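You operate a simulated robot arm through the tools that you are given. There is no shell and no other tool. Be economical: measure what you need, move in short steps, check, and stop when the job is done.

The job below is to be done with a simulated two-armed robot. You get a single attempt, and the scene is never put back.

JOB
Pick up the brown tall roll from the back of the packing table with one hand, pass it to the other hand and put it in the glass of the light panel.

Only the result counts: the job must be done as asked and must still hold three seconds after the hand-in. Knocking over, shifting, dropping, spilling or breaking anything else fails it.

ROBOT AND FRAMES
Two 7-joint arms with two-finger parallel grippers on one trunk, on a base that drives. Base frame: it is fixed to the floor where the robot stands at the start and does not move with it; the origin is under the middle of the robot, x ahead of it, y to its left, z up; the surface under the hand at the start is at about z = 0.88. Readings come in m, rad, newtons and seconds.
The left shoulder is at the start at [0.06, 0.143, 0.93], the right one opposite. With the tool pointing down near the work surface each hand reaches from about 0.3 to 0.72 m from the robot's upright axis, wherever it stands, measured 20 degrees to its own side. Places, roughly: glass of the light panel (29x16 cm) [0.76, -1.5, 0.9]. Payload 1.57 kg a hand.
Tool frame (each hand has its own): the origin (TCP) lies between the finger pads and is the grasp point; the fingertips stand 0.03 m ahead of it; z points along the fingers, y is the line along which they close. The gripper opens to 0.11 m. The fingers are 0.024 m wide and 0.012 m thick; the gripper's body (0.048 by 0.112 m) begins 0.078 m behind the TCP.
Orientation is that of the tool frame in the base frame, as [roll, pitch, yaw] about the fixed x, y, z axes, in that order (R = Rz(yaw) Ry(pitch) Rx(roll)). With the fingers straight down and closing along the base's y, the tool's x points along the base's -x, its y along +y and its z along -z.

CONTROLS
- The arms move only by the tool arm_command. It takes "left_rows", "right_rows" or both (then of equal length, played together; a hand with none holds still); each is a list of rows, each an object (a shift or turn left out is 0, a gripper value left out holds the last) with "rotation": the turn, a rotation vector about the tool's x, y, z in units of 6 degrees (1.0 is 6 degrees), a list of three; "delta_pos": the shift along the tool's x, y, z in units of 20 mm (1.0 is 20 mm), a list of three; "grip": the gripper command, from -1 (shut) to 1 (fully open), values between in proportion. In form: [{"rotation": [ax, ay, az], "delta_pos": [x, y, z], "grip": grip}, ...]. A call has 1 to 10 rows; each row shifts and turns the commanded pose from where the row before left it, along the tool's axes as they then stand. A call with a number of a shift or a turn outside -1 to 1 is refused whole. Rows are played at 5 a second. More than 0.05 m and 0.15 rad between two rows, or a gripper value outside its range, and nothing of the call is played. A pose out of reach is approached as far as the arm can. The call stops where the force on the tool passes 40 N (or 10 N more than at its start, if that is more) or the arm is blocked; 0.2 s more then pass. Each finger travels about 0.045 m/s and halts on what it meets, pressing with about 40 N; the grip force reading is that of the motor and also rises with nothing between the fingers. The clock runs only during rows and for 0.2 s after the last one: add rows that do not move to give the fingers time. It gives the time, the measured TCP pose, the force on the tool (base axes), the opening and the grip force at its end, in the units of the frame above (readings bear some noise), with the torque about the TCP (base axes, N m) and any sound that the robot's microphone picked up.
- Cameras (640 x 400 px; columns grow to the right, rows downward): "scene" is now at [0.0544, -0.0142, 1.5531]; the picture's right is [-0.33, -0.95, 0.00], its down [-0.61, 0.21, -0.77] and it looks along [0.72, -0.25, -0.64] (base axes); focal length 260 px, centre (320, 200). "left" rides on the left gripper at [0.07, -0.016, -0.141] in its tool frame; the picture's right is [0.23, 0.97, 0.00], its down [-0.85, 0.20, -0.48] and it looks along [-0.47, 0.11, 0.88] (tool axes); focal length 222 px, centre (320, 200). "right" rides on the right gripper at [0.07, 0.016, -0.141] in its tool frame; the picture's right is [-0.23, 0.97, 0.00], its down [-0.85, -0.20, -0.48] and it looks along [-0.47, -0.11, 0.88] (tool axes); focal length 222 px, centre (320, 200).
- get_image(camera): a new picture of that camera. No time passes.
- raise_lower(by): slides the trunk up (or, below 0, down) by that many m; the arms and the scene camera ride with it, the base frame stays. It gives what a move gives, with no picture.
- base_move(legs): drives the robot by 1 to 6 legs, each [ahead, left, turn to the left] in m, m and rad, along the robot's own axes; the way and the turn of a leg run together, so that a leg with both is an arc; at most 1.5 m and 3.142 rad a leg. The arms and the cameras ride along, it lands a little off, and it stops where it bumps. It gives what a move gives.
- pan_tilt(pan, tilt): turns the head with the scene camera to pan (to the left, within 1.501 rad either way) and tilt (down, from -0.506 to 1.204), counted from straight ahead of the robot. It gives what a move gives.
- pixel_to_xyz(camera, pixels): for up to 12 pixels [column, row] of the newest picture of that camera ("zoom" is the newest enlarged one), the place [x, y, z] in the base frame of the surface seen there, good to about 0.002 m, but the place of the scene camera against the robot may be out by one fixed shift of up to 0.018 m in any direction. No time passes.
- close_up(camera, box): a new picture of the part [left, top, right, bottom] of that camera's present view, enlarged. No time passes.
- hand_in(): hands the job in; it is judged then, once.

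Work in short steps. Measure before you move; look again where a grasp or a placing could have gone wrong, and mend it. You have 80 turns and 62 pictures in all, those below and enlarged ones among them. Open the grippers and draw the arms clear of the work before you hand the job in, unless the task says otherwise; then end with one line.

The tools are called after "Emit:" by a JSON object that holds its "fn" and its "kwargs". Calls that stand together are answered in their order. arm_command: Moves the arms, as the interface text tells. Its arguments: {"type":"object","properties":{"left_rows":{"type":"array"},"right_rows":{"type":"array"}},"required":[]} The other tools are called the same way: raise_lower (by) slides the trunk up or down; base_move (legs) drives the base; pan_tilt (pan, tilt) turns the head that bears the scene camera; get_image (camera) takes a picture; pixel_to_xyz (camera, pixels) gives the place of the surface under pixels of a picture; close_up (camera, box) takes an enlarged picture of a part of a camera's view; hand_in () hands the job in.

At the start:

```text
t: 0.0
left_ee_pos: [0.4601, 0.043, 1.0955]
left_tool_rot: [3.141, 0.002, -3.141]
left_wrist_force: [1.1, -0.8, 0.3]
left_moment: [0.01, 0.02, 0.0]
left_finger_gap: 0.11
left_finger_force: 0.1
right_ee_pos: [0.4395, -0.3322, 1.0966]
right_tool_rot: [3.141, 0.001, -3.141]
right_wrist_force: [-0.1, -0.7, 0.3]
right_moment: [-0.03, -0.02, -0.02]
right_finger_gap: 0.1103
right_finger_force: 0.1
trunk travel left (down, up): [-0.529, 0.061]
robot x, y, heading: [0.001, -0.0029, -0.003]
head pan, tilt: [-0.333, 0.698]
```

scene: 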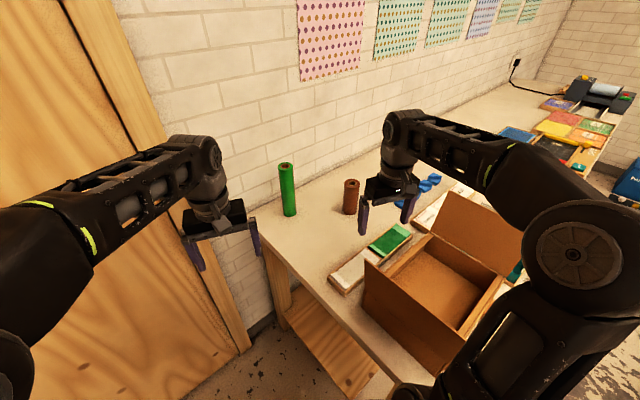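
right: 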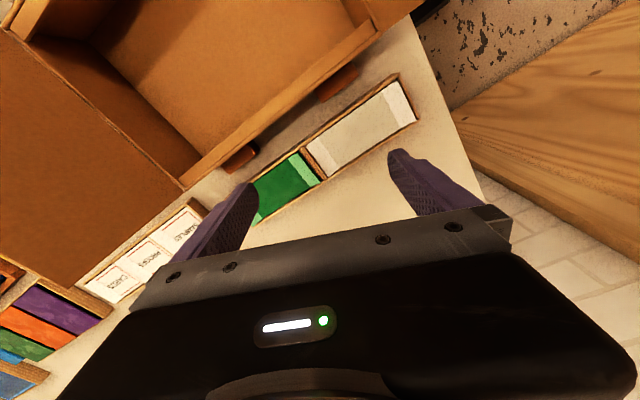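
left: 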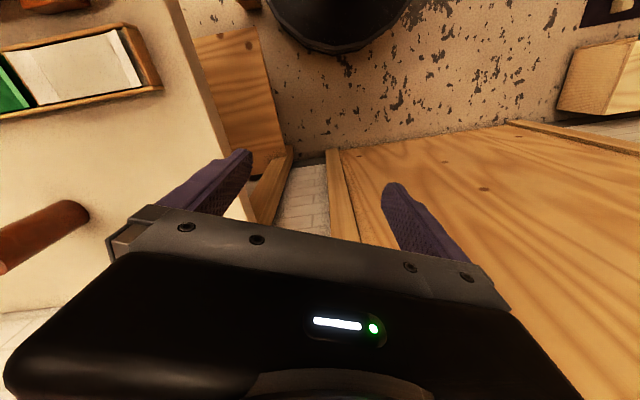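

The brown roll is at about (351,196) in the scene picture, with a green one at (287,190). I measure both, along with the table around them.

Emit:
{"fn": "close_up", "kwargs": {"camera": "scene", "box": [240, 140, 460, 280]}}

Emit:
{"fn": "pixel_to_xyz", "kwargs": {"camera": "scene", "pixels": [[351, 182], [345, 183], [357, 183], [350, 200], [349, 212], [287, 166], [290, 214], [320, 220], [265, 240], [590, 130], [430, 180], [600, 85]]}}

Emit:
{"fn": "close_up", "kwargs": {"camera": "scene", "box": [480, 60, 640, 200]}}

```text
2.86 times, centred on (350, 210) of scene
```

zoom: 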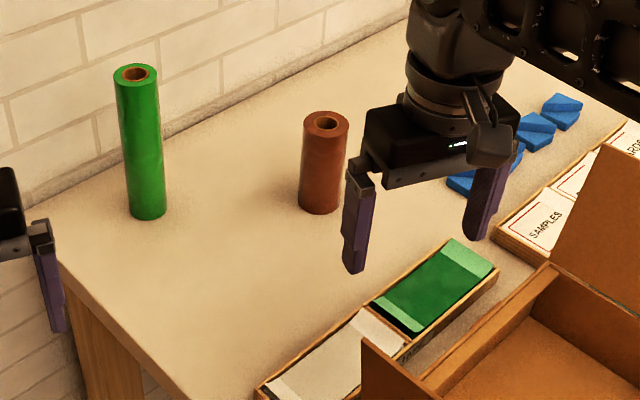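

```text
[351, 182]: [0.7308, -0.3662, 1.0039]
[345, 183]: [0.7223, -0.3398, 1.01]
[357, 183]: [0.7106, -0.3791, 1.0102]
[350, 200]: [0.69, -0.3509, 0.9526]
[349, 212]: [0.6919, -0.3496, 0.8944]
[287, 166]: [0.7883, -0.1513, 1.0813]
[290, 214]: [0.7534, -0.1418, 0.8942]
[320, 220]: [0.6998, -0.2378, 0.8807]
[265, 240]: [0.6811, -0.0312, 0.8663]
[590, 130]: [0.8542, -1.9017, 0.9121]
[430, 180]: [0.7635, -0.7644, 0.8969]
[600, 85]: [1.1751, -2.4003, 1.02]
```

```text
2.86 times, centred on (560, 130) of scene
```

zoom: 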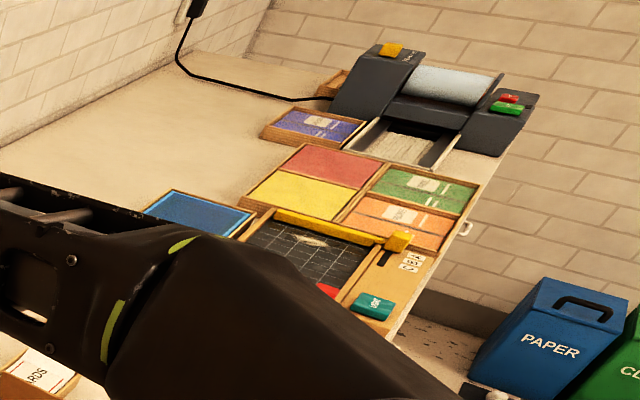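

The brown roll is about 0.13 m tall and 0.045 m across, near (0.71, -0.36). I now look around for the light panel and for any other rolls.

Emit:
{"fn": "pan_tilt", "kwargs": {"pan": -1.0, "tilt": 0.6}}

Emit:
{"fn": "get_image", "kwargs": {"camera": "scene"}}

```text
t: 1.1
left_ee_pos: [0.4596, 0.0443, 1.0966]
left_tool_rot: [3.14, 0.003, -3.14]
left_wrist_force: [-0.4, -0.9, -0.2]
left_moment: [0.0, -0.03, 0.03]
left_finger_gap: 0.1101
left_finger_force: 0.1
right_ee_pos: [0.4389, -0.3333, 1.0949]
right_tool_rot: [-3.142, 0.001, 3.141]
right_wrist_force: [-0.3, 0.4, 0.5]
right_moment: [0.01, 0.0, -0.01]
right_finger_gap: 0.1098
right_finger_force: 0.0
trunk travel left (down, up): [-0.529, 0.061]
robot x, y, heading: [-0.0043, 0.0004, -0.001]
head pan, tilt: [-1.0, 0.6]
```

```text
56 pictures are left
```

scene: 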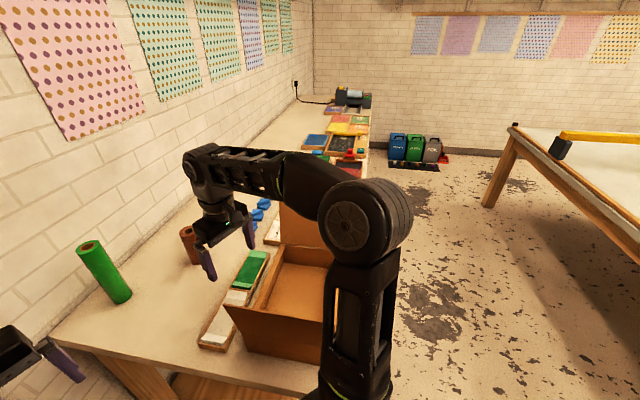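

The right side of the table shows at about (340,130). I zoom in on it and measure.

Emit:
{"fn": "close_up", "kwargs": {"camera": "scene", "box": [260, 80, 400, 190]}}

Emit:
{"fn": "pixel_to_xyz", "kwargs": {"camera": "scene", "pixels": [[315, 140], [343, 143], [346, 170], [365, 165], [320, 155], [350, 260], [320, 270], [240, 320], [250, 345], [100, 360], [300, 380], [206, 345]]}}

```text
3.64 times, centred on (330, 135) of scene
```

zoom: 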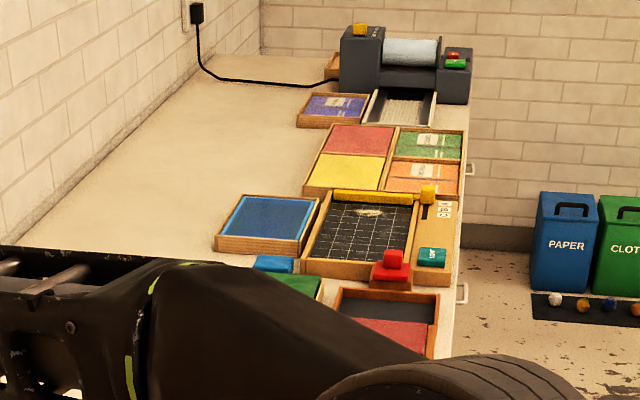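

```text
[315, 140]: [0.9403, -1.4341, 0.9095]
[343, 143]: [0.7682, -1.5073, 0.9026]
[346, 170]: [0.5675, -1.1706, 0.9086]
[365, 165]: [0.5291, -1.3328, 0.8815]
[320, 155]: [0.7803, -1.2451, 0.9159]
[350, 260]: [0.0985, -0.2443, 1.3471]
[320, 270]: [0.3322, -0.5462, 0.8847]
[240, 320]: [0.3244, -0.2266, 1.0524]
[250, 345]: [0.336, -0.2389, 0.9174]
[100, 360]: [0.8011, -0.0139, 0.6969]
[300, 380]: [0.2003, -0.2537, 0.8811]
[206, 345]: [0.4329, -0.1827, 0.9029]
```

The panel seems to be the black gridded tray at roughly (0.76,-1.5), and the table looks turned about 20° to my axes. I look down and to the left to find the table edges and the free floor.

Emit:
{"fn": "pan_tilt", "kwargs": {"pan": -0.15, "tilt": 1.0}}

Emit:
{"fn": "get_image", "kwargs": {"camera": "scene"}}

```text
t: 2.2
left_ee_pos: [0.4598, 0.0437, 1.0969]
left_tool_rot: [-3.14, 0.002, -3.14]
left_wrist_force: [0.5, -0.3, 0.5]
left_moment: [0.01, 0.02, 0.0]
left_finger_gap: 0.11
left_finger_force: 0.1
right_ee_pos: [0.4396, -0.3328, 1.0957]
right_tool_rot: [3.141, 0.0, -3.141]
right_wrist_force: [-0.4, -0.8, -0.1]
right_moment: [-0.01, -0.01, 0.04]
right_finger_gap: 0.1101
right_finger_force: 0.1
trunk travel left (down, up): [-0.529, 0.061]
robot x, y, heading: [-0.0024, 0.0013, -0.0]
head pan, tilt: [-0.15, 1.0]
```

```text
54 pictures are left
```

scene: 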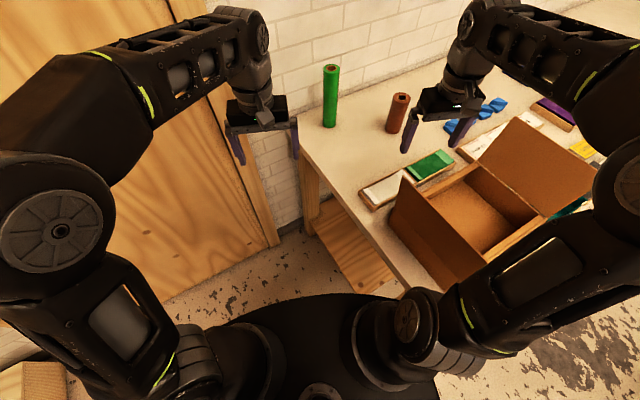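

Emit:
{"fn": "pixel_to_xyz", "kwargs": {"camera": "scene", "pixels": [[300, 147], [340, 205], [380, 252], [408, 285], [275, 240], [160, 300], [200, 295], [300, 240], [305, 165], [265, 180], [135, 160], [312, 225]]}}

```text
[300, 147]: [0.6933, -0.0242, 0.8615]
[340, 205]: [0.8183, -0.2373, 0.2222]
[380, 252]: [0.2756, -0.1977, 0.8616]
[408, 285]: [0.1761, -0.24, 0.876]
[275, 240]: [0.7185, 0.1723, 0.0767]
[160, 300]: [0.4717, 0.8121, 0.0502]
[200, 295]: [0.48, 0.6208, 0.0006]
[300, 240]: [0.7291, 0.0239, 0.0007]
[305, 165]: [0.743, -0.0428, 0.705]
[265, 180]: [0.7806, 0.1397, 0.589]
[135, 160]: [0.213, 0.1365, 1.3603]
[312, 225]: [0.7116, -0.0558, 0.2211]
```

The table's left edge runs from (0.69,-0.02) to (0.18,-0.24), so the table is turned about 22°, and the floor left of it is free up to the wall and door. I raise the trunk and pull the left hand back. Next I'll drive along the left end of the table so the right hand can reach the roll.

Emit:
{"fn": "raise_lower", "kwargs": {"by": 0.06}}

Emit:
{"fn": "arm_command", "kwargs": {"left_rows": [{"delta_pos": [1, 0, 0]}, {"delta_pos": [1, 0, 0]}, {"delta_pos": [1, 0, 0]}, {"delta_pos": [1, 0, 0]}]}}

Emit:
{"fn": "base_move", "kwargs": {"legs": [[0.2, 0.08, 0], [0, 0, -0.33]]}}

Emit:
{"fn": "pan_tilt", "kwargs": {"pan": -0.3, "tilt": 0.75}}

Emit:
{"fn": "get_image", "kwargs": {"camera": "scene"}}

Emit:
{"fn": "get_image", "kwargs": {"camera": "right"}}

```text
t: 3.2
left_ee_pos: [0.4597, 0.0432, 1.1568]
left_tool_rot: [3.14, 0.002, -3.139]
left_wrist_force: [-0.2, -0.4, 0.2]
left_moment: [-0.03, 0.01, -0.01]
left_finger_gap: 0.1099
left_finger_force: 0.2
right_ee_pos: [0.4398, -0.3329, 1.1559]
right_tool_rot: [-3.141, 0.001, 3.141]
right_wrist_force: [-0.2, 0.1, -0.3]
right_moment: [0.0, -0.01, 0.03]
right_finger_gap: 0.1099
right_finger_force: 0.1
trunk travel left (down, up): [-0.589, 0.001]
robot x, y, heading: [0.0012, 0.0006, -0.003]
head pan, tilt: [-0.15, 1.0]
```

```text
t: 4.2
left_ee_pos: [0.3793, 0.0423, 1.156]
left_tool_rot: [-3.141, 0.001, -3.139]
left_wrist_force: [0.7, -0.5, 0.3]
left_moment: [0.03, 0.0, -0.01]
left_finger_gap: 0.11
left_finger_force: 0.1
right_ee_pos: [0.4393, -0.3328, 1.1556]
right_tool_rot: [-3.14, -0.001, 3.14]
right_wrist_force: [-0.2, -0.2, 0.4]
right_moment: [-0.01, -0.01, 0.0]
right_finger_gap: 0.1099
right_finger_force: 0.0
trunk travel left (down, up): [-0.589, 0.001]
robot x, y, heading: [-0.0019, -0.0018, 0.001]
head pan, tilt: [-0.15, 1.0]
```

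```text
t: 6.9
left_ee_pos: [0.5737, -0.0035, 1.1566]
left_tool_rot: [3.141, 0.001, 2.815]
left_wrist_force: [0.3, -0.3, -0.6]
left_moment: [0.01, -0.01, 0.01]
left_finger_gap: 0.1099
left_finger_force: 0.2
right_ee_pos: [0.5065, -0.3784, 1.155]
right_tool_rot: [-3.14, 0.001, 2.812]
right_wrist_force: [-0.7, -0.6, 0.1]
right_moment: [0.0, -0.01, -0.02]
right_finger_gap: 0.11
right_finger_force: 0.1
trunk travel left (down, up): [-0.589, 0.001]
robot x, y, heading: [0.2002, 0.0787, -0.333]
head pan, tilt: [-0.15, 1.0]
```

```text
t: 7.7
left_ee_pos: [0.5726, -0.0039, 1.156]
left_tool_rot: [-3.14, 0.001, 2.813]
left_wrist_force: [0.2, -0.4, 0.0]
left_moment: [-0.02, 0.01, 0.02]
left_finger_gap: 0.1099
left_finger_force: 0.1
right_ee_pos: [0.5085, -0.3775, 1.1567]
right_tool_rot: [-3.142, 0.0, 2.812]
right_wrist_force: [-0.6, -0.1, 0.1]
right_moment: [-0.03, -0.01, -0.02]
right_finger_gap: 0.1102
right_finger_force: 0.1
trunk travel left (down, up): [-0.589, 0.001]
robot x, y, heading: [0.2031, 0.0789, -0.335]
head pan, tilt: [-0.3, 0.75]
```

```text
53 pictures are left
```

scene: 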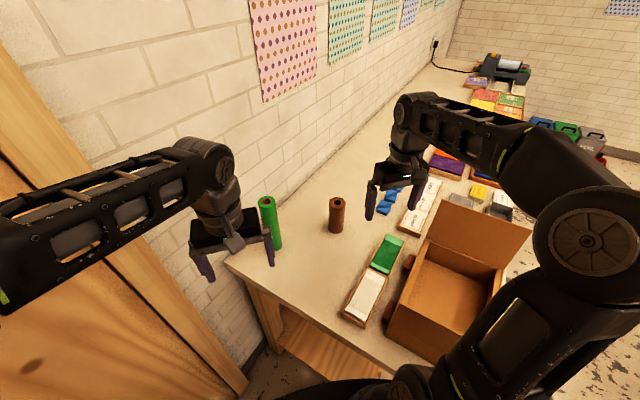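

```text
52 pictures are left
```

right: 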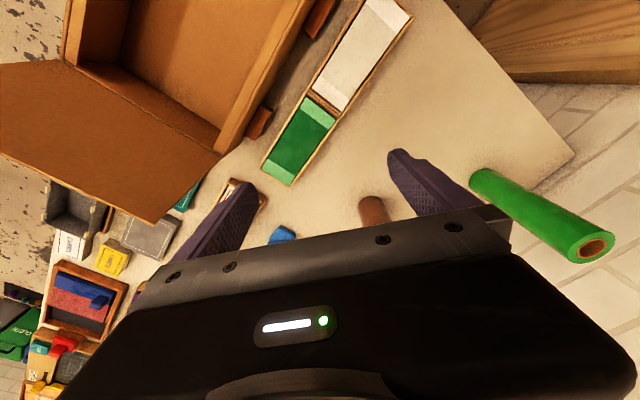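

Both rolls are visible. I measure the brown roll with the right wrist camera (372,205), which does not have the scene camera's shift, and with the scene camera for comparison.

Emit:
{"fn": "pixel_to_xyz", "kwargs": {"camera": "right", "pixels": [[372, 199], [372, 207], [365, 205], [380, 205], [372, 215], [385, 216], [340, 200], [590, 248], [485, 180]]}}

Emit:
{"fn": "pixel_to_xyz", "kwargs": {"camera": "scene", "pixels": [[336, 202], [330, 203], [342, 203], [336, 215], [336, 228], [330, 215], [342, 215], [320, 240], [267, 201], [275, 240]]}}

Emit:
{"fn": "close_up", "kwargs": {"camera": "scene", "box": [250, 180, 410, 280]}}

```text
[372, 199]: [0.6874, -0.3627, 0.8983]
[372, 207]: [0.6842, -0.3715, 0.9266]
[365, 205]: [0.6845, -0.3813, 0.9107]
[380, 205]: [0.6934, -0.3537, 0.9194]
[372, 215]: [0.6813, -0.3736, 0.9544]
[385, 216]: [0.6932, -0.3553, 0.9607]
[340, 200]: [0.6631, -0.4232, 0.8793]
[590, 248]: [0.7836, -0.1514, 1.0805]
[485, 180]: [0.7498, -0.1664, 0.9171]
```

```text
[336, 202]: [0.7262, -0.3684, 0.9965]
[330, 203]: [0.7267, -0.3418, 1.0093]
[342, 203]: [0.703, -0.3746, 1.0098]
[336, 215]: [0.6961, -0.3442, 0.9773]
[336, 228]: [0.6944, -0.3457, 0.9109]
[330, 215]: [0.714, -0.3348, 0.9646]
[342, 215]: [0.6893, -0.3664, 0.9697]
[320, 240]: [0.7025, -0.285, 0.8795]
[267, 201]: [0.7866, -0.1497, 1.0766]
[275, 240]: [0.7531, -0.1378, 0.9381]
```

```text
4.00 times, centred on (330, 230) of scene
```

zoom: 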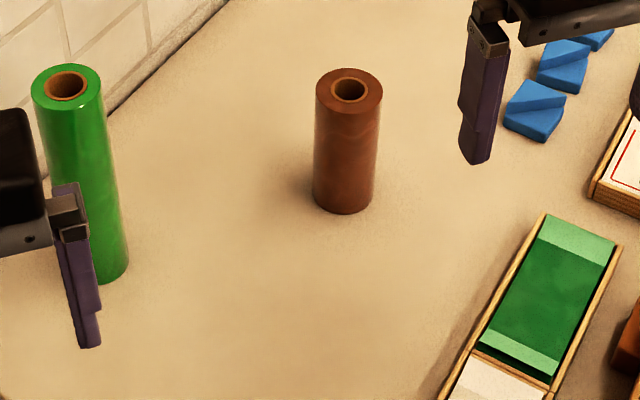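

The wrist camera puts the brown roll's axis near (0.710,-0.373), with its base at z≈0.88 and its top at about 1.01. I pitch the right hand 55° forward, so it takes the roll low from the front. That leaves the top free for the left hand.

Emit:
{"fn": "arm_command", "kwargs": {"right_rows": [{"rotation": [0, -0.917, 0]}, {"rotation": [0, -0.917, 0]}, {"rotation": [0, -0.917, 0]}, {"rotation": [0, -0.917, 0]}, {"rotation": [0, -0.917, 0]}, {"rotation": [0, -0.917, 0]}, {"rotation": [0, -0.917, 0]}, {"rotation": [0, -0.917, 0]}, {"rotation": [0, -0.917, 0]}, {"rotation": [0, -0.917, 0]}]}}

Emit:
{"fn": "arm_command", "kwargs": {"right_rows": [{"delta_pos": [0.6, 0.5, 0.6]}, {"delta_pos": [0.6, 0.5, 0.6]}, {"delta_pos": [0.6, 0.5, 0.6]}, {"delta_pos": [0.6, 0.5, 0.6]}, {"delta_pos": [0.6, 0.5, 0.6]}, {"delta_pos": [0.6, 0.5, 0.6]}, {"delta_pos": [0.6, 0.5, 0.6]}]}}

Emit:
{"fn": "get_image", "kwargs": {"camera": "right"}}

Emit:
{"fn": "get_image", "kwargs": {"camera": "scene"}}

```text
t: 9.9
left_ee_pos: [0.5726, -0.0036, 1.1569]
left_tool_rot: [-3.141, 0.002, 2.813]
left_wrist_force: [-0.4, 0.0, 0.5]
left_moment: [0.01, 0.0, 0.02]
left_finger_gap: 0.1098
left_finger_force: 0.0
right_ee_pos: [0.5066, -0.3777, 1.1566]
right_tool_rot: [3.141, 0.961, 2.813]
right_wrist_force: [-0.1, 0.0, -0.1]
right_moment: [-0.01, 0.02, 0.0]
right_finger_gap: 0.11
right_finger_force: 0.3
trunk travel left (down, up): [-0.589, 0.001]
robot x, y, heading: [0.1994, 0.0778, -0.33]
head pan, tilt: [-0.3, 0.75]
```

```text
t: 11.5
left_ee_pos: [0.5737, -0.0043, 1.156]
left_tool_rot: [-3.141, 0.001, 2.813]
left_wrist_force: [0.4, -0.2, -0.2]
left_moment: [0.02, 0.01, -0.03]
left_finger_gap: 0.1098
left_finger_force: 0.1
right_ee_pos: [0.5777, -0.3458, 1.054]
right_tool_rot: [3.14, 0.959, 2.812]
right_wrist_force: [-0.1, -0.1, 0.2]
right_moment: [0.02, -0.02, -0.01]
right_finger_gap: 0.11
right_finger_force: 0.1
right hand out of reach, approached as far as the arm can: row 2, 3, 4, 5, 6, 7
trunk travel left (down, up): [-0.589, 0.001]
robot x, y, heading: [0.2011, 0.0772, -0.329]
head pan, tilt: [-0.3, 0.75]
```

```text
50 pictures are left
```

right: 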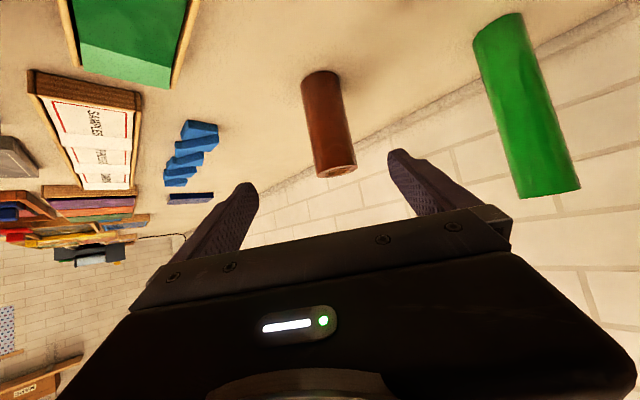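

```text
49 pictures are left
```

scene: 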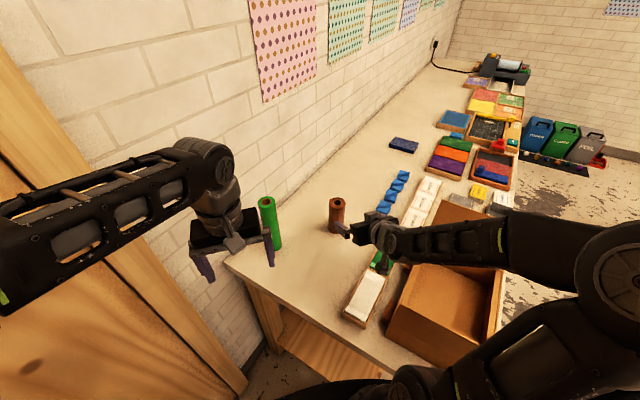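

The rows ran out of reach and the hand stopped at (0.578,-0.346,1.054), still well aligned (roll at column 330, between the fingers). I test a short advance along the tool axis to see whether the reach recovers further forward.

Emit:
{"fn": "arm_command", "kwargs": {"right_rows": [{"delta_pos": [0, 0, 1]}, {"delta_pos": [0, 0, 1]}]}}

```text
t: 12.1
left_ee_pos: [0.5738, -0.0053, 1.1559]
left_tool_rot: [-3.14, 0.001, 2.813]
left_wrist_force: [-1.0, -0.2, 0.5]
left_moment: [0.02, -0.02, 0.02]
left_finger_gap: 0.1099
left_finger_force: 0.0
right_ee_pos: [0.6085, -0.3571, 1.0301]
right_tool_rot: [-3.141, 0.962, 2.811]
right_wrist_force: [0.4, -0.8, 0.5]
right_moment: [0.0, -0.01, -0.04]
right_finger_gap: 0.1099
right_finger_force: 0.2
trunk travel left (down, up): [-0.589, 0.001]
robot x, y, heading: [0.2003, 0.0773, -0.337]
head pan, tilt: [-0.3, 0.75]
```

The reach recovered and the hand advanced exactly 40 mm. I correct down and sideways toward the pre-grasp point, then look.

Emit:
{"fn": "arm_command", "kwargs": {"right_rows": [{"delta_pos": [0.5, 0.28, 0.6]}, {"delta_pos": [0.5, 0.28, 0.6]}, {"delta_pos": [0.5, 0.28, 0.6]}]}}

Emit:
{"fn": "get_image", "kwargs": {"camera": "right"}}

```text
t: 12.9
left_ee_pos: [0.5733, -0.0045, 1.1563]
left_tool_rot: [3.141, 0.002, 2.814]
left_wrist_force: [0.9, 0.8, 0.0]
left_moment: [0.0, 0.02, -0.03]
left_finger_gap: 0.1099
left_finger_force: 0.1
right_ee_pos: [0.6244, -0.3444, 0.9855]
right_tool_rot: [-3.141, 0.96, 2.812]
right_wrist_force: [0.6, 0.2, -0.1]
right_moment: [0.01, 0.01, -0.02]
right_finger_gap: 0.1097
right_finger_force: 0.0
trunk travel left (down, up): [-0.589, 0.001]
robot x, y, heading: [0.1995, 0.0786, -0.332]
head pan, tilt: [-0.3, 0.75]
```

```text
48 pictures are left
```

right: 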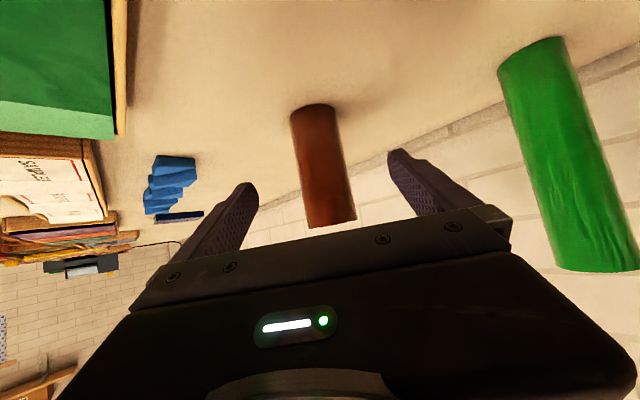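

The hand is at the pre-grasp point and the roll sits between the fingers. I measure the roll at mid height.

Emit:
{"fn": "pixel_to_xyz", "kwargs": {"camera": "right", "pixels": [[294, 130], [316, 130], [338, 130], [301, 180], [323, 180], [345, 180], [313, 108], [331, 222], [400, 100]]}}

```text
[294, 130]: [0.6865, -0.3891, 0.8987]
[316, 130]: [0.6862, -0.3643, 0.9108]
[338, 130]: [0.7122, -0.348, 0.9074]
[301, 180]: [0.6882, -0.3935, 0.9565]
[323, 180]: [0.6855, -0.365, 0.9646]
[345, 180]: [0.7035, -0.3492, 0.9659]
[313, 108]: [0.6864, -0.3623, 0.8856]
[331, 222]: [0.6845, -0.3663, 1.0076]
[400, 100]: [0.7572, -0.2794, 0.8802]
```

The fitted axis is (0.709,-0.375) with radius ≈0.026, 1 mm off my approach line. I advance 111 mm along the tool axis to grip at z≈0.92.

Emit:
{"fn": "arm_command", "kwargs": {"right_rows": [{"delta_pos": [0, 0, 0.7]}, {"delta_pos": [0, 0, 0.7]}, {"delta_pos": [0, 0, 0.7]}, {"delta_pos": [0, 0, 0.7]}, {"delta_pos": [0, 0, 0.7]}, {"delta_pos": [0, 0, 0.7]}, {"delta_pos": [0, 0, 0.7]}, {"delta_pos": [0, 0, 0.66]}]}}

Emit:
{"fn": "get_image", "kwargs": {"camera": "right"}}

```text
t: 14.7
left_ee_pos: [0.5733, -0.0038, 1.1549]
left_tool_rot: [-3.141, 0.002, 2.814]
left_wrist_force: [-0.3, 0.5, -0.1]
left_moment: [-0.01, -0.02, 0.03]
left_finger_gap: 0.11
left_finger_force: 0.1
right_ee_pos: [0.7101, -0.3722, 0.9229]
right_tool_rot: [3.141, 0.959, 2.812]
right_wrist_force: [0.0, 0.2, 0.5]
right_moment: [-0.03, 0.02, 0.01]
right_finger_gap: 0.11
right_finger_force: 0.0
trunk travel left (down, up): [-0.589, 0.001]
robot x, y, heading: [0.1992, 0.0802, -0.33]
head pan, tilt: [-0.3, 0.75]
```

```text
47 pictures are left
```

right: 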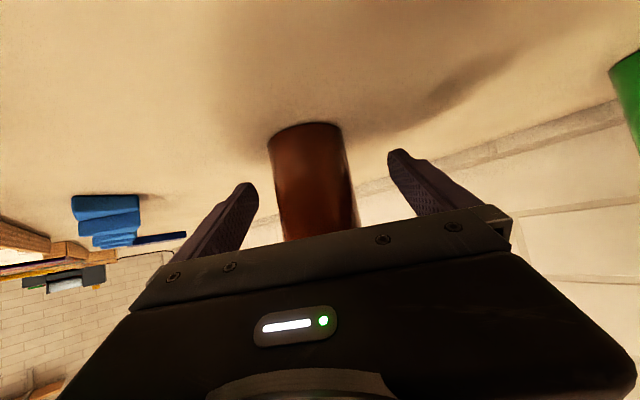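

The roll is between the fingers with about 3 mm side offset. I correct that and close.

Emit:
{"fn": "arm_command", "kwargs": {"right_rows": [{"delta_pos": [0, -0.13, 0]}, {"grip": -1}, {"grip": -1}, {"grip": -1}, {"grip": -1}, {"grip": -1}, {"grip": -1}, {"grip": -1}]}}

```text
t: 16.5
left_ee_pos: [0.5718, -0.0052, 1.1563]
left_tool_rot: [3.141, 0.001, 2.814]
left_wrist_force: [0.2, -0.7, -0.5]
left_moment: [-0.04, -0.01, 0.04]
left_finger_gap: 0.1101
left_finger_force: 0.1
right_ee_pos: [0.7087, -0.3742, 0.9219]
right_tool_rot: [3.141, 0.959, 2.812]
right_wrist_force: [-0.6, -1.9, -0.1]
right_moment: [-0.06, -0.02, -0.03]
right_finger_gap: 0.0547
right_finger_force: 40.4
trunk travel left (down, up): [-0.589, 0.001]
robot x, y, heading: [0.1985, 0.078, -0.327]
head pan, tilt: [-0.3, 0.75]
```

The roll is held: gap 0.0547 at 40 N. I lift straight up 0.16 m.

Emit:
{"fn": "arm_command", "kwargs": {"right_rows": [{"delta_pos": [-0.41, 0, -0.287]}, {"delta_pos": [-0.819, 0, -0.574]}, {"delta_pos": [-0.819, 0, -0.574]}, {"delta_pos": [-0.819, 0, -0.574]}, {"delta_pos": [-0.819, 0, -0.574]}, {"delta_pos": [-0.819, 0, -0.574]}, {"delta_pos": [-0.819, 0, -0.574]}, {"delta_pos": [-0.819, 0, -0.574]}, {"delta_pos": [-0.819, 0, -0.574]}]}}

Emit:
{"fn": "get_image", "kwargs": {"camera": "scene"}}

```text
t: 18.5
left_ee_pos: [0.5722, -0.0039, 1.1562]
left_tool_rot: [-3.139, 0.001, 2.814]
left_wrist_force: [-0.6, -0.2, 0.5]
left_moment: [-0.01, -0.01, -0.03]
left_finger_gap: 0.1099
left_finger_force: 0.0
right_ee_pos: [0.711, -0.3749, 1.0911]
right_tool_rot: [-3.141, 0.961, 2.812]
right_wrist_force: [0.6, -0.9, -3.2]
right_moment: [0.01, 0.02, -0.04]
right_finger_gap: 0.0545
right_finger_force: 40.1
trunk travel left (down, up): [-0.589, 0.001]
robot x, y, heading: [0.1963, 0.0805, -0.331]
head pan, tilt: [-0.3, 0.75]
```

```text
46 pictures are left
```

scene: 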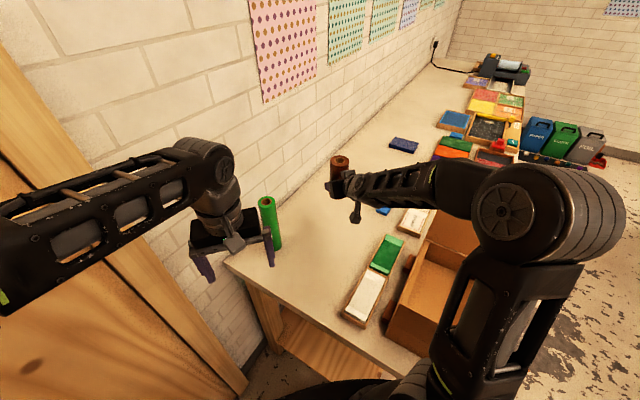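

The roll is held, the weight reads about 3 N, and the green roll has not moved. I lift another 0.1 m to clear the green roll and the box flap, then back the base away the way it came.

Emit:
{"fn": "arm_command", "kwargs": {"right_rows": [{"delta_pos": [-0.819, 0, -0.574]}, {"delta_pos": [-0.819, 0, -0.574]}, {"delta_pos": [-0.819, 0, -0.574]}, {"delta_pos": [-0.819, 0, -0.574]}, {"delta_pos": [-0.819, 0, -0.574]}]}}

Emit:
{"fn": "base_move", "kwargs": {"legs": [[-0.163, -0.141, 0]]}}

Emit:
{"fn": "pan_tilt", "kwargs": {"pan": -0.1, "tilt": 0.7}}

Emit:
{"fn": "get_image", "kwargs": {"camera": "scene"}}

```text
t: 19.7
left_ee_pos: [0.5728, -0.0043, 1.1563]
left_tool_rot: [-3.14, 0.002, 2.814]
left_wrist_force: [0.4, 1.0, -0.5]
left_moment: [-0.02, 0.03, -0.01]
left_finger_gap: 0.1101
left_finger_force: 0.1
right_ee_pos: [0.7104, -0.3749, 1.1936]
right_tool_rot: [3.14, 0.961, 2.809]
right_wrist_force: [-0.2, -0.2, -3.6]
right_moment: [0.02, 0.04, 0.02]
right_finger_gap: 0.0545
right_finger_force: 39.9
trunk travel left (down, up): [-0.589, 0.001]
robot x, y, heading: [0.1962, 0.0784, -0.334]
head pan, tilt: [-0.3, 0.75]
```

```text
t: 21.4
left_ee_pos: [0.3706, -0.0844, 1.1567]
left_tool_rot: [3.141, 0.001, 2.817]
left_wrist_force: [-0.4, -0.3, -0.2]
left_moment: [-0.02, -0.03, 0.01]
left_finger_gap: 0.1099
left_finger_force: 0.2
right_ee_pos: [0.5097, -0.4543, 1.1929]
right_tool_rot: [3.14, 0.96, 2.814]
right_wrist_force: [0.0, -0.9, -4.5]
right_moment: [0.02, -0.01, 0.04]
right_finger_gap: 0.0547
right_finger_force: 40.3
trunk travel left (down, up): [-0.589, 0.001]
robot x, y, heading: [-0.0015, -0.0018, -0.327]
head pan, tilt: [-0.3, 0.75]
```

```text
t: 22.1
left_ee_pos: [0.3719, -0.0838, 1.1566]
left_tool_rot: [-3.141, 0.003, 2.817]
left_wrist_force: [-0.1, -0.4, 0.0]
left_moment: [0.0, 0.03, 0.0]
left_finger_gap: 0.1101
left_finger_force: 0.0
right_ee_pos: [0.5109, -0.4554, 1.1923]
right_tool_rot: [3.14, 0.96, 2.812]
right_wrist_force: [-0.1, -0.1, -4.2]
right_moment: [0.05, 0.02, 0.03]
right_finger_gap: 0.0547
right_finger_force: 39.6
trunk travel left (down, up): [-0.589, 0.001]
robot x, y, heading: [-0.0033, -0.0004, -0.324]
head pan, tilt: [-0.099, 0.7]
```

```text
45 pictures are left
```

scene: 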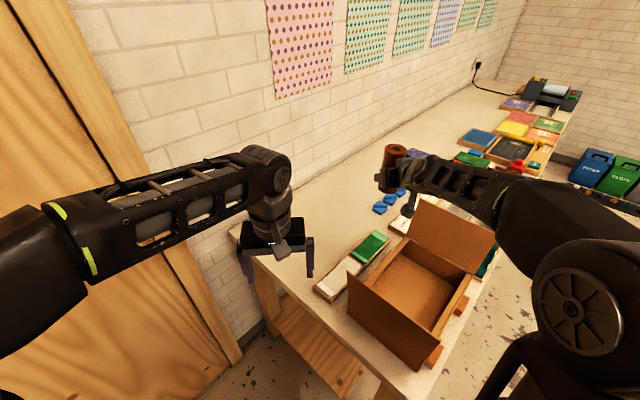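

The roll is held cleanly. To stay clear of the right arm, I first send the left hand forward and slightly up to robot-frame (0.58, 0.08), then bring the roll toward the middle.

Emit:
{"fn": "arm_command", "kwargs": {"left_rows": [{"delta_pos": [-1, 0.2, -0.22]}, {"delta_pos": [-1, 0.2, -0.22]}, {"delta_pos": [-1, 0.2, -0.22]}, {"delta_pos": [-1, 0.2, -0.22]}, {"delta_pos": [-1, 0.2, -0.22]}, {"delta_pos": [-1, 0.2, -0.22]}, {"delta_pos": [-1, 0.2, -0.22]}, {"delta_pos": [-1, 0.2, -0.22]}, {"delta_pos": [-1, 0.2, -0.22]}, {"delta_pos": [-1, 0.2, -0.22]}]}}

Emit:
{"fn": "arm_command", "kwargs": {"right_rows": [{"delta_pos": [0.6, 0.5, 0.2]}, {"delta_pos": [0.6, 0.5, 0.2]}, {"delta_pos": [0.6, 0.5, 0.2]}, {"delta_pos": [0.6, 0.5, 0.2]}, {"delta_pos": [0.6, 0.5, 0.2]}]}}

Emit:
{"fn": "get_image", "kwargs": {"camera": "scene"}}

```text
t: 24.3
left_ee_pos: [0.4739, -0.0964, 1.1769]
left_tool_rot: [-3.137, 0.012, 2.818]
left_wrist_force: [-0.3, -0.3, -0.6]
left_moment: [0.01, 0.0, 0.0]
left_finger_gap: 0.11
left_finger_force: 0.0
left hand out of reach, approached as far as the arm can: row 6, 7, 8, 9, 10
right_ee_pos: [0.5109, -0.4535, 1.1926]
right_tool_rot: [3.141, 0.961, 2.815]
right_wrist_force: [0.9, -0.5, -3.1]
right_moment: [-0.03, 0.02, -0.01]
right_finger_gap: 0.0547
right_finger_force: 39.8
trunk travel left (down, up): [-0.589, 0.001]
robot x, y, heading: [-0.0017, -0.003, -0.326]
head pan, tilt: [-0.099, 0.7]
```

```text
t: 25.5
left_ee_pos: [0.4735, -0.0959, 1.177]
left_tool_rot: [-3.14, 0.01, 2.82]
left_wrist_force: [-1.2, -0.9, 0.3]
left_moment: [0.02, 0.04, -0.01]
left_finger_gap: 0.1099
left_finger_force: 0.0
right_ee_pos: [0.5097, -0.3995, 1.1314]
right_tool_rot: [3.141, 0.96, 2.814]
right_wrist_force: [0.3, -0.2, -3.2]
right_moment: [0.0, 0.01, 0.03]
right_finger_gap: 0.0545
right_finger_force: 40.0
trunk travel left (down, up): [-0.589, 0.001]
robot x, y, heading: [-0.0009, -0.0032, -0.328]
head pan, tilt: [-0.099, 0.7]
```

```text
44 pictures are left
```

scene: 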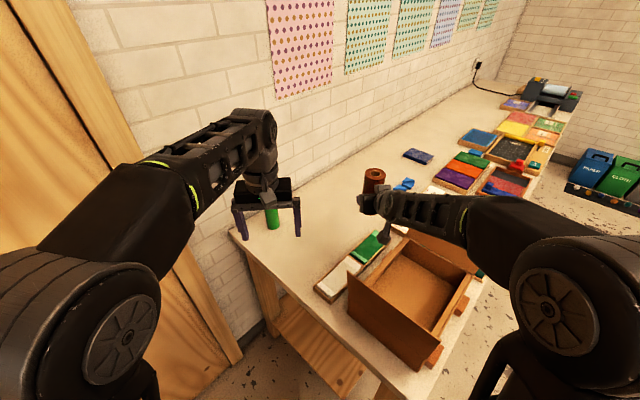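

Pointing straight down, the left hand reaches only x'≈0.48 at this height. I bring the roll closer to the robot, to about x' 0.49, y' -0.115, z 1.07.

Emit:
{"fn": "arm_command", "kwargs": {"right_rows": [{"delta_pos": [0.775, 0.625, -0.45]}, {"delta_pos": [0.775, 0.625, -0.45]}, {"delta_pos": [0.775, 0.625, -0.45]}, {"delta_pos": [0.775, 0.625, -0.45]}, {"delta_pos": [0.775, 0.625, -0.45]}, {"delta_pos": [0.775, 0.625, -0.45]}, {"delta_pos": [0.775, 0.625, -0.45]}, {"delta_pos": [0.775, 0.625, -0.45]}]}}

```text
t: 26.7
left_ee_pos: [0.4747, -0.0978, 1.1773]
left_tool_rot: [-3.136, 0.012, 2.817]
left_wrist_force: [1.0, 0.2, -0.5]
left_moment: [-0.06, -0.01, -0.01]
left_finger_gap: 0.1101
left_finger_force: 0.0
right_ee_pos: [0.4583, -0.325, 1.1037]
right_tool_rot: [-3.131, 0.984, 2.816]
right_wrist_force: [2.9, -13.5, 5.4]
right_moment: [0.91, 1.55, 2.08]
right_finger_gap: 0.0545
right_finger_force: 39.6
trunk travel left (down, up): [-0.589, 0.001]
robot x, y, heading: [-0.0008, 0.0004, -0.324]
head pan, tilt: [-0.099, 0.7]
stopped in row 6 (right hand): the force on the tool passed its limit at 100 N (the readings are from after the stop); the commanded pose is now the measured one
```

The move stopped on contact, so I look before anything else moves.

Emit:
{"fn": "get_image", "kwargs": {"camera": "scene"}}

Emit:
{"fn": "get_image", "kwargs": {"camera": "right"}}

Emit:
{"fn": "get_image", "kwargs": {"camera": "left"}}

```text
43 pictures are left
```

scene: 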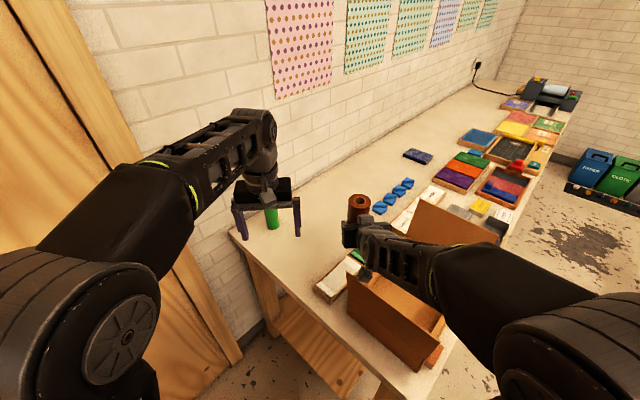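

```text
42 pictures are left
```

right: 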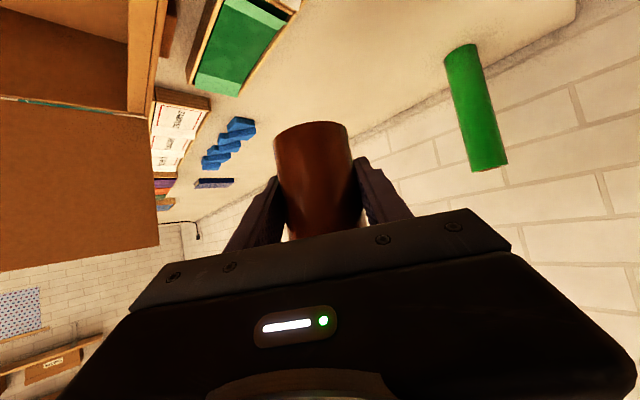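

```text
41 pictures are left
```

left: 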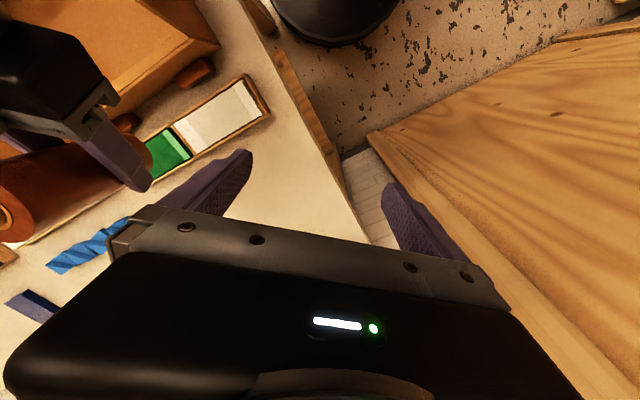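

The torque puts the contact near the right wrist's camera bracket, which seems to have come down against the box's raised panel at about (360,270) in the scene picture. I back off sideways a little and then go up.

Emit:
{"fn": "arm_command", "kwargs": {"right_rows": [{"delta_pos": [-0.3, -0.5, -0.2]}, {"delta_pos": [-0.819, -0.2, -0.574]}, {"delta_pos": [-0.819, 0, -0.574]}, {"delta_pos": [-0.819, 0, -0.574]}, {"delta_pos": [-0.819, 0, -0.574]}]}}

Emit:
{"fn": "get_image", "kwargs": {"camera": "scene"}}

Emit:
{"fn": "close_up", "kwargs": {"camera": "scene", "box": [300, 160, 520, 380]}}

```text
t: 27.9
left_ee_pos: [0.4733, -0.0956, 1.1766]
left_tool_rot: [-3.139, 0.013, 2.816]
left_wrist_force: [0.4, 0.3, 0.4]
left_moment: [-0.03, -0.01, -0.02]
left_finger_gap: 0.1098
left_finger_force: 0.0
right_ee_pos: [0.4521, -0.3329, 1.1914]
right_tool_rot: [-3.134, 0.984, 2.814]
right_wrist_force: [0.0, -0.4, -2.6]
right_moment: [0.0, 0.02, 0.02]
right_finger_gap: 0.0546
right_finger_force: 39.8
trunk travel left (down, up): [-0.589, 0.001]
robot x, y, heading: [-0.0006, -0.001, -0.327]
head pan, tilt: [-0.099, 0.7]
```

```text
40 pictures are left
```

scene: 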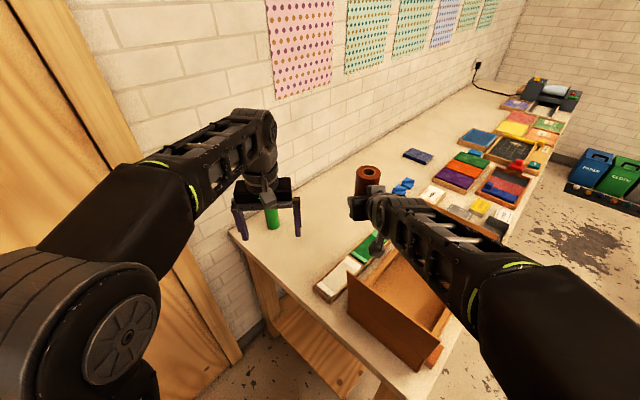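

```text
1.82 times, centred on (410, 270) of scene
```

zoom: 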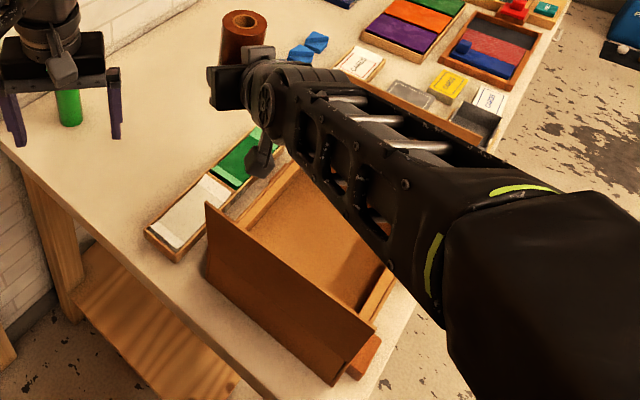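

The arm is free, the roll is still gripped, and the box corners sit at the same pixels (349,272) and (432,367), so it has not visibly shifted. I want to hand over above open floor, so I look at the floor to the right first.

Emit:
{"fn": "pan_tilt", "kwargs": {"pan": -1.4, "tilt": 0.6}}

Emit:
{"fn": "get_image", "kwargs": {"camera": "scene"}}

Emit:
{"fn": "pan_tilt", "kwargs": {"pan": 1.5, "tilt": 0.6}}

Emit:
{"fn": "get_image", "kwargs": {"camera": "scene"}}

```text
t: 29.4
left_ee_pos: [0.4732, -0.0973, 1.1771]
left_tool_rot: [-3.139, 0.014, 2.818]
left_wrist_force: [0.2, 0.0, -1.0]
left_moment: [-0.01, 0.05, 0.03]
left_finger_gap: 0.11
left_finger_force: 0.1
right_ee_pos: [0.452, -0.3338, 1.19]
right_tool_rot: [-3.132, 0.983, 2.814]
right_wrist_force: [0.3, -0.1, -4.3]
right_moment: [0.02, 0.01, -0.02]
right_finger_gap: 0.0546
right_finger_force: 40.1
trunk travel left (down, up): [-0.589, 0.001]
robot x, y, heading: [0.0027, 0.0004, -0.326]
head pan, tilt: [-1.4, 0.6]
```

```text
38 pictures are left
```

scene: 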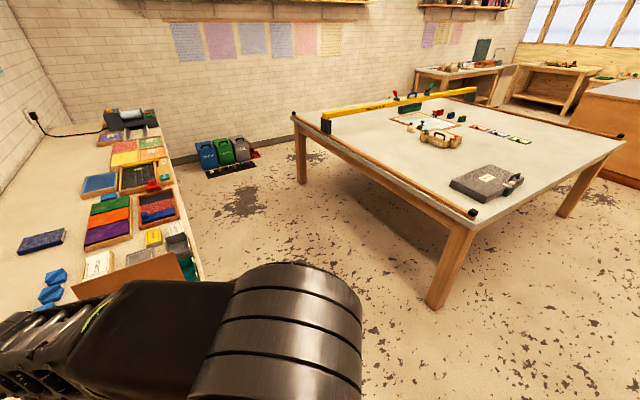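

```text
t: 31.9
left_ee_pos: [0.4737, -0.0955, 1.1767]
left_tool_rot: [-3.138, 0.012, 2.818]
left_wrist_force: [0.2, -0.9, -0.3]
left_moment: [0.01, 0.02, -0.01]
left_finger_gap: 0.1101
left_finger_force: 0.0
right_ee_pos: [0.4524, -0.3346, 1.1911]
right_tool_rot: [-3.133, 0.983, 2.814]
right_wrist_force: [0.3, 0.1, -3.4]
right_moment: [-0.04, 0.01, 0.02]
right_finger_gap: 0.0546
right_finger_force: 40.1
trunk travel left (down, up): [-0.589, 0.001]
robot x, y, heading: [-0.0023, -0.0018, -0.327]
head pan, tilt: [1.499, 0.6]
```

```text
37 pictures are left
```

scene: 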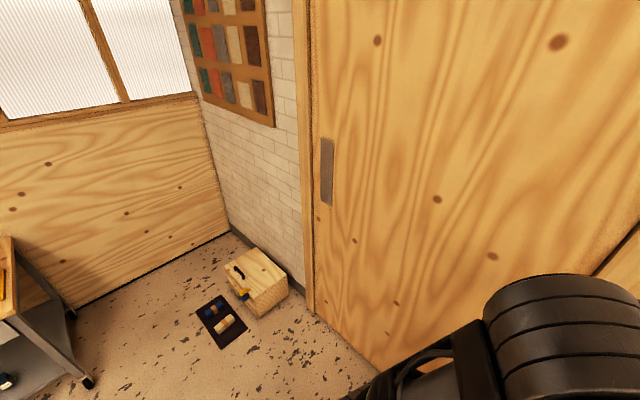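

Open floor lies behind me and to the right. I raise the roll a bit, back the base off, and turn right so that both hands are over open floor for the handover.

Emit:
{"fn": "arm_command", "kwargs": {"right_rows": [{"delta_pos": [-0.819, 0, -0.574]}, {"delta_pos": [-0.819, 0, -0.574]}]}}

Emit:
{"fn": "base_move", "kwargs": {"legs": [[-0.35, 0, 0], [0, 0, -0.875]]}}

Emit:
{"fn": "pan_tilt", "kwargs": {"pan": 0.0, "tilt": 0.75}}

Emit:
{"fn": "get_image", "kwargs": {"camera": "scene"}}

```text
t: 32.5
left_ee_pos: [0.4739, -0.096, 1.1764]
left_tool_rot: [-3.137, 0.012, 2.817]
left_wrist_force: [-0.1, -0.4, 0.4]
left_moment: [0.02, -0.01, -0.01]
left_finger_gap: 0.1101
left_finger_force: 0.0
right_ee_pos: [0.4496, -0.3323, 1.231]
right_tool_rot: [-3.137, 0.982, 2.814]
right_wrist_force: [-0.1, 0.1, -3.0]
right_moment: [-0.02, 0.01, 0.01]
right_finger_gap: 0.0546
right_finger_force: 40.2
trunk travel left (down, up): [-0.589, 0.001]
robot x, y, heading: [-0.0014, -0.0006, -0.323]
head pan, tilt: [1.499, 0.6]
```

```text
t: 37.1
left_ee_pos: [-0.1013, -0.3152, 1.1767]
left_tool_rot: [-3.139, 0.012, 1.945]
left_wrist_force: [-0.5, -0.1, -0.2]
left_moment: [-0.03, -0.02, 0.0]
left_finger_gap: 0.1099
left_finger_force: 0.1
right_ee_pos: [-0.2959, -0.4511, 1.2325]
right_tool_rot: [-3.136, 0.983, 1.939]
right_wrist_force: [0.0, 0.4, -4.7]
right_moment: [0.01, 0.01, -0.03]
right_finger_gap: 0.0546
right_finger_force: 39.9
trunk travel left (down, up): [-0.589, 0.001]
robot x, y, heading: [-0.3291, 0.1066, -1.203]
head pan, tilt: [1.499, 0.6]
```

```text
t: 38.7
left_ee_pos: [-0.0999, -0.3147, 1.1762]
left_tool_rot: [-3.139, 0.011, 1.945]
left_wrist_force: [0.4, -0.1, -0.1]
left_moment: [-0.01, -0.02, -0.01]
left_finger_gap: 0.1103
left_finger_force: 0.1
right_ee_pos: [-0.297, -0.45, 1.2319]
right_tool_rot: [-3.135, 0.981, 1.94]
right_wrist_force: [-0.7, -0.7, -4.0]
right_moment: [-0.01, 0.02, 0.01]
right_finger_gap: 0.0544
right_finger_force: 39.9
trunk travel left (down, up): [-0.589, 0.001]
robot x, y, heading: [-0.331, 0.1118, -1.2]
head pan, tilt: [0.0, 0.75]
```

```text
36 pictures are left
```

scene: 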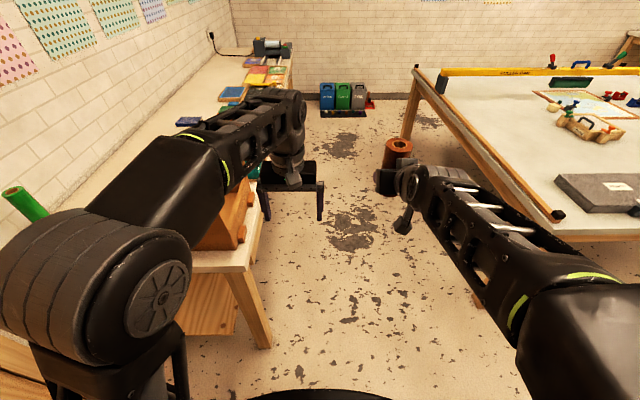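

Both hands are now over open floor and the box still looks in place. I lower the roll toward z≈1.02, where the left hand reaches further, keeping it a little to the right for now.

Emit:
{"fn": "arm_command", "kwargs": {"right_rows": [{"delta_pos": [0.845, 0.26, 0.645]}, {"delta_pos": [0.845, 0.26, 0.645]}, {"delta_pos": [0.845, 0.26, 0.645]}, {"delta_pos": [0.845, 0.26, 0.645]}, {"delta_pos": [0.845, 0.26, 0.645]}, {"delta_pos": [0.845, 0.26, 0.645]}, {"delta_pos": [0.845, 0.26, 0.645]}, {"delta_pos": [0.845, 0.26, 0.645]}, {"delta_pos": [0.845, 0.26, 0.645]}, {"delta_pos": [0.845, 0.26, 0.645]}]}}

```text
t: 40.9
left_ee_pos: [-0.1, -0.3159, 1.1767]
left_tool_rot: [-3.135, 0.013, 1.945]
left_wrist_force: [-0.4, -0.1, 0.6]
left_moment: [0.02, 0.02, 0.02]
left_finger_gap: 0.1101
left_finger_force: 0.0
right_ee_pos: [-0.2444, -0.4446, 1.0176]
right_tool_rot: [-3.133, 0.981, 1.939]
right_wrist_force: [-0.3, -0.1, -3.2]
right_moment: [0.0, -0.01, 0.0]
right_finger_gap: 0.0548
right_finger_force: 40.0
trunk travel left (down, up): [-0.589, 0.001]
robot x, y, heading: [-0.3318, 0.1116, -1.202]
head pan, tilt: [0.0, 0.75]
```

The right hand reached (0.55,-0.12,1.018) in robot frame, so the roll top is at z≈1.106. I bring the left hand above it, tilted 20° forward for reach, with its tips at about 1.145, clear of the roll.

Emit:
{"fn": "arm_command", "kwargs": {"left_rows": [{"rotation": [0, -0.83, 0], "delta_pos": [0, -0.5, 0]}, {"rotation": [0, -0.83, 0], "delta_pos": [0, -0.5, 0]}, {"rotation": [0, -0.83, 0], "delta_pos": [0, -0.5, 0]}, {"rotation": [0, -0.83, 0], "delta_pos": [0, -0.5, 0]}, {"delta_pos": [-0.55, -0.5, 0.2]}, {"delta_pos": [-0.55, -0.5, 0.2]}, {"delta_pos": [-0.55, -0.5, 0.2]}, {"delta_pos": [-0.55, -0.5, 0.2]}, {"delta_pos": [-0.55, -0.5, 0.2]}, {"delta_pos": [-0.55, -0.5, 0.2]}]}}

Emit:
{"fn": "get_image", "kwargs": {"camera": "scene"}}

Emit:
{"fn": "get_image", "kwargs": {"camera": "left"}}

```text
t: 43.1
left_ee_pos: [-0.1662, -0.4191, 1.1792]
left_tool_rot: [-3.138, 0.36, 1.946]
left_wrist_force: [-0.5, 0.0, 0.2]
left_moment: [0.02, -0.04, -0.01]
left_finger_gap: 0.1096
left_finger_force: 0.1
right_ee_pos: [-0.2448, -0.4442, 1.0191]
right_tool_rot: [-3.134, 0.983, 1.94]
right_wrist_force: [0.0, 0.3, -1.7]
right_moment: [-0.01, -0.03, 0.0]
right_finger_gap: 0.0547
right_finger_force: 39.7
trunk travel left (down, up): [-0.589, 0.001]
robot x, y, heading: [-0.3339, 0.1079, -1.204]
head pan, tilt: [0.0, 0.75]
```

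```text
35 pictures are left
```

scene: 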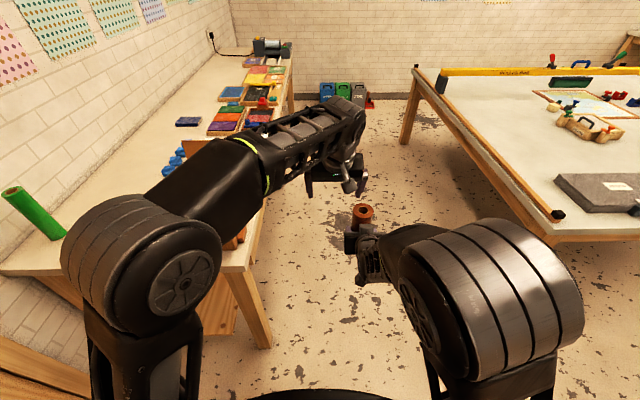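

```text
34 pictures are left
```

left: 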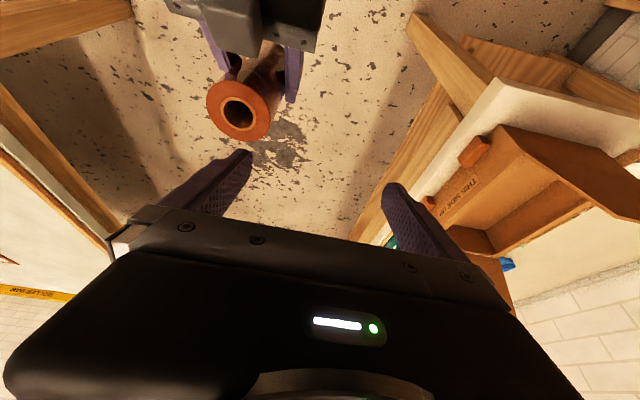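

The left hand is above and 83 mm to the left of the roll. I measure the roll's rim in the left picture at around (238,113) to line up exactly.

Emit:
{"fn": "pixel_to_xyz", "kwargs": {"camera": "left", "pixels": [[213, 100], [262, 125], [245, 82], [235, 137], [211, 112], [267, 105]]}}

```text
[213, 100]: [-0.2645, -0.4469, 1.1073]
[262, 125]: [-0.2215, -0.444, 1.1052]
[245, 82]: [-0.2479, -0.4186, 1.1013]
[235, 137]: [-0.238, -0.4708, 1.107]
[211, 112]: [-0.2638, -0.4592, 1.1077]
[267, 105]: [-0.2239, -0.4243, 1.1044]
```

The rim centre is (-0.243,-0.4445) with its top at 1.106. I shift the left hand 81 mm sideways over it, then go down to grip height 1.095.

Emit:
{"fn": "arm_command", "kwargs": {"left_rows": [{"delta_pos": [0.04, -0.81, 0]}, {"delta_pos": [0.04, -0.81, 0]}, {"delta_pos": [0.04, -0.81, 0]}, {"delta_pos": [0.04, -0.81, 0]}, {"delta_pos": [0.04, -0.81, 0]}]}}

Emit:
{"fn": "get_image", "kwargs": {"camera": "left"}}

```text
t: 44.3
left_ee_pos: [-0.2469, -0.4456, 1.1763]
left_tool_rot: [-3.139, 0.36, 1.945]
left_wrist_force: [0.3, 0.4, -0.5]
left_moment: [0.03, -0.02, 0.02]
left_finger_gap: 0.1098
left_finger_force: 0.1
right_ee_pos: [-0.2448, -0.4453, 1.0191]
right_tool_rot: [-3.133, 0.982, 1.939]
right_wrist_force: [-0.7, -0.5, -3.6]
right_moment: [-0.03, 0.0, 0.0]
right_finger_gap: 0.0548
right_finger_force: 40.0
trunk travel left (down, up): [-0.589, 0.001]
robot x, y, heading: [-0.3339, 0.1106, -1.199]
head pan, tilt: [0.0, 0.75]
```

```text
33 pictures are left
```

left: 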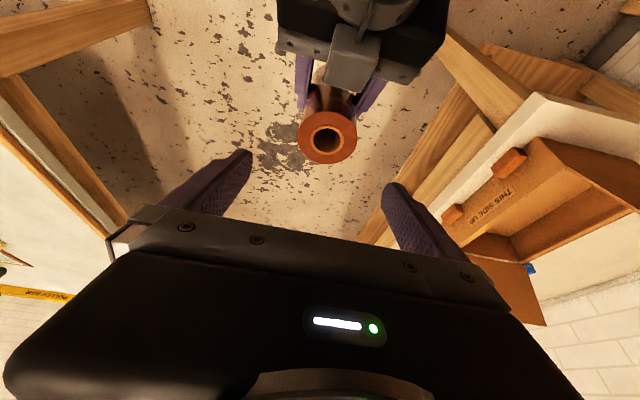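

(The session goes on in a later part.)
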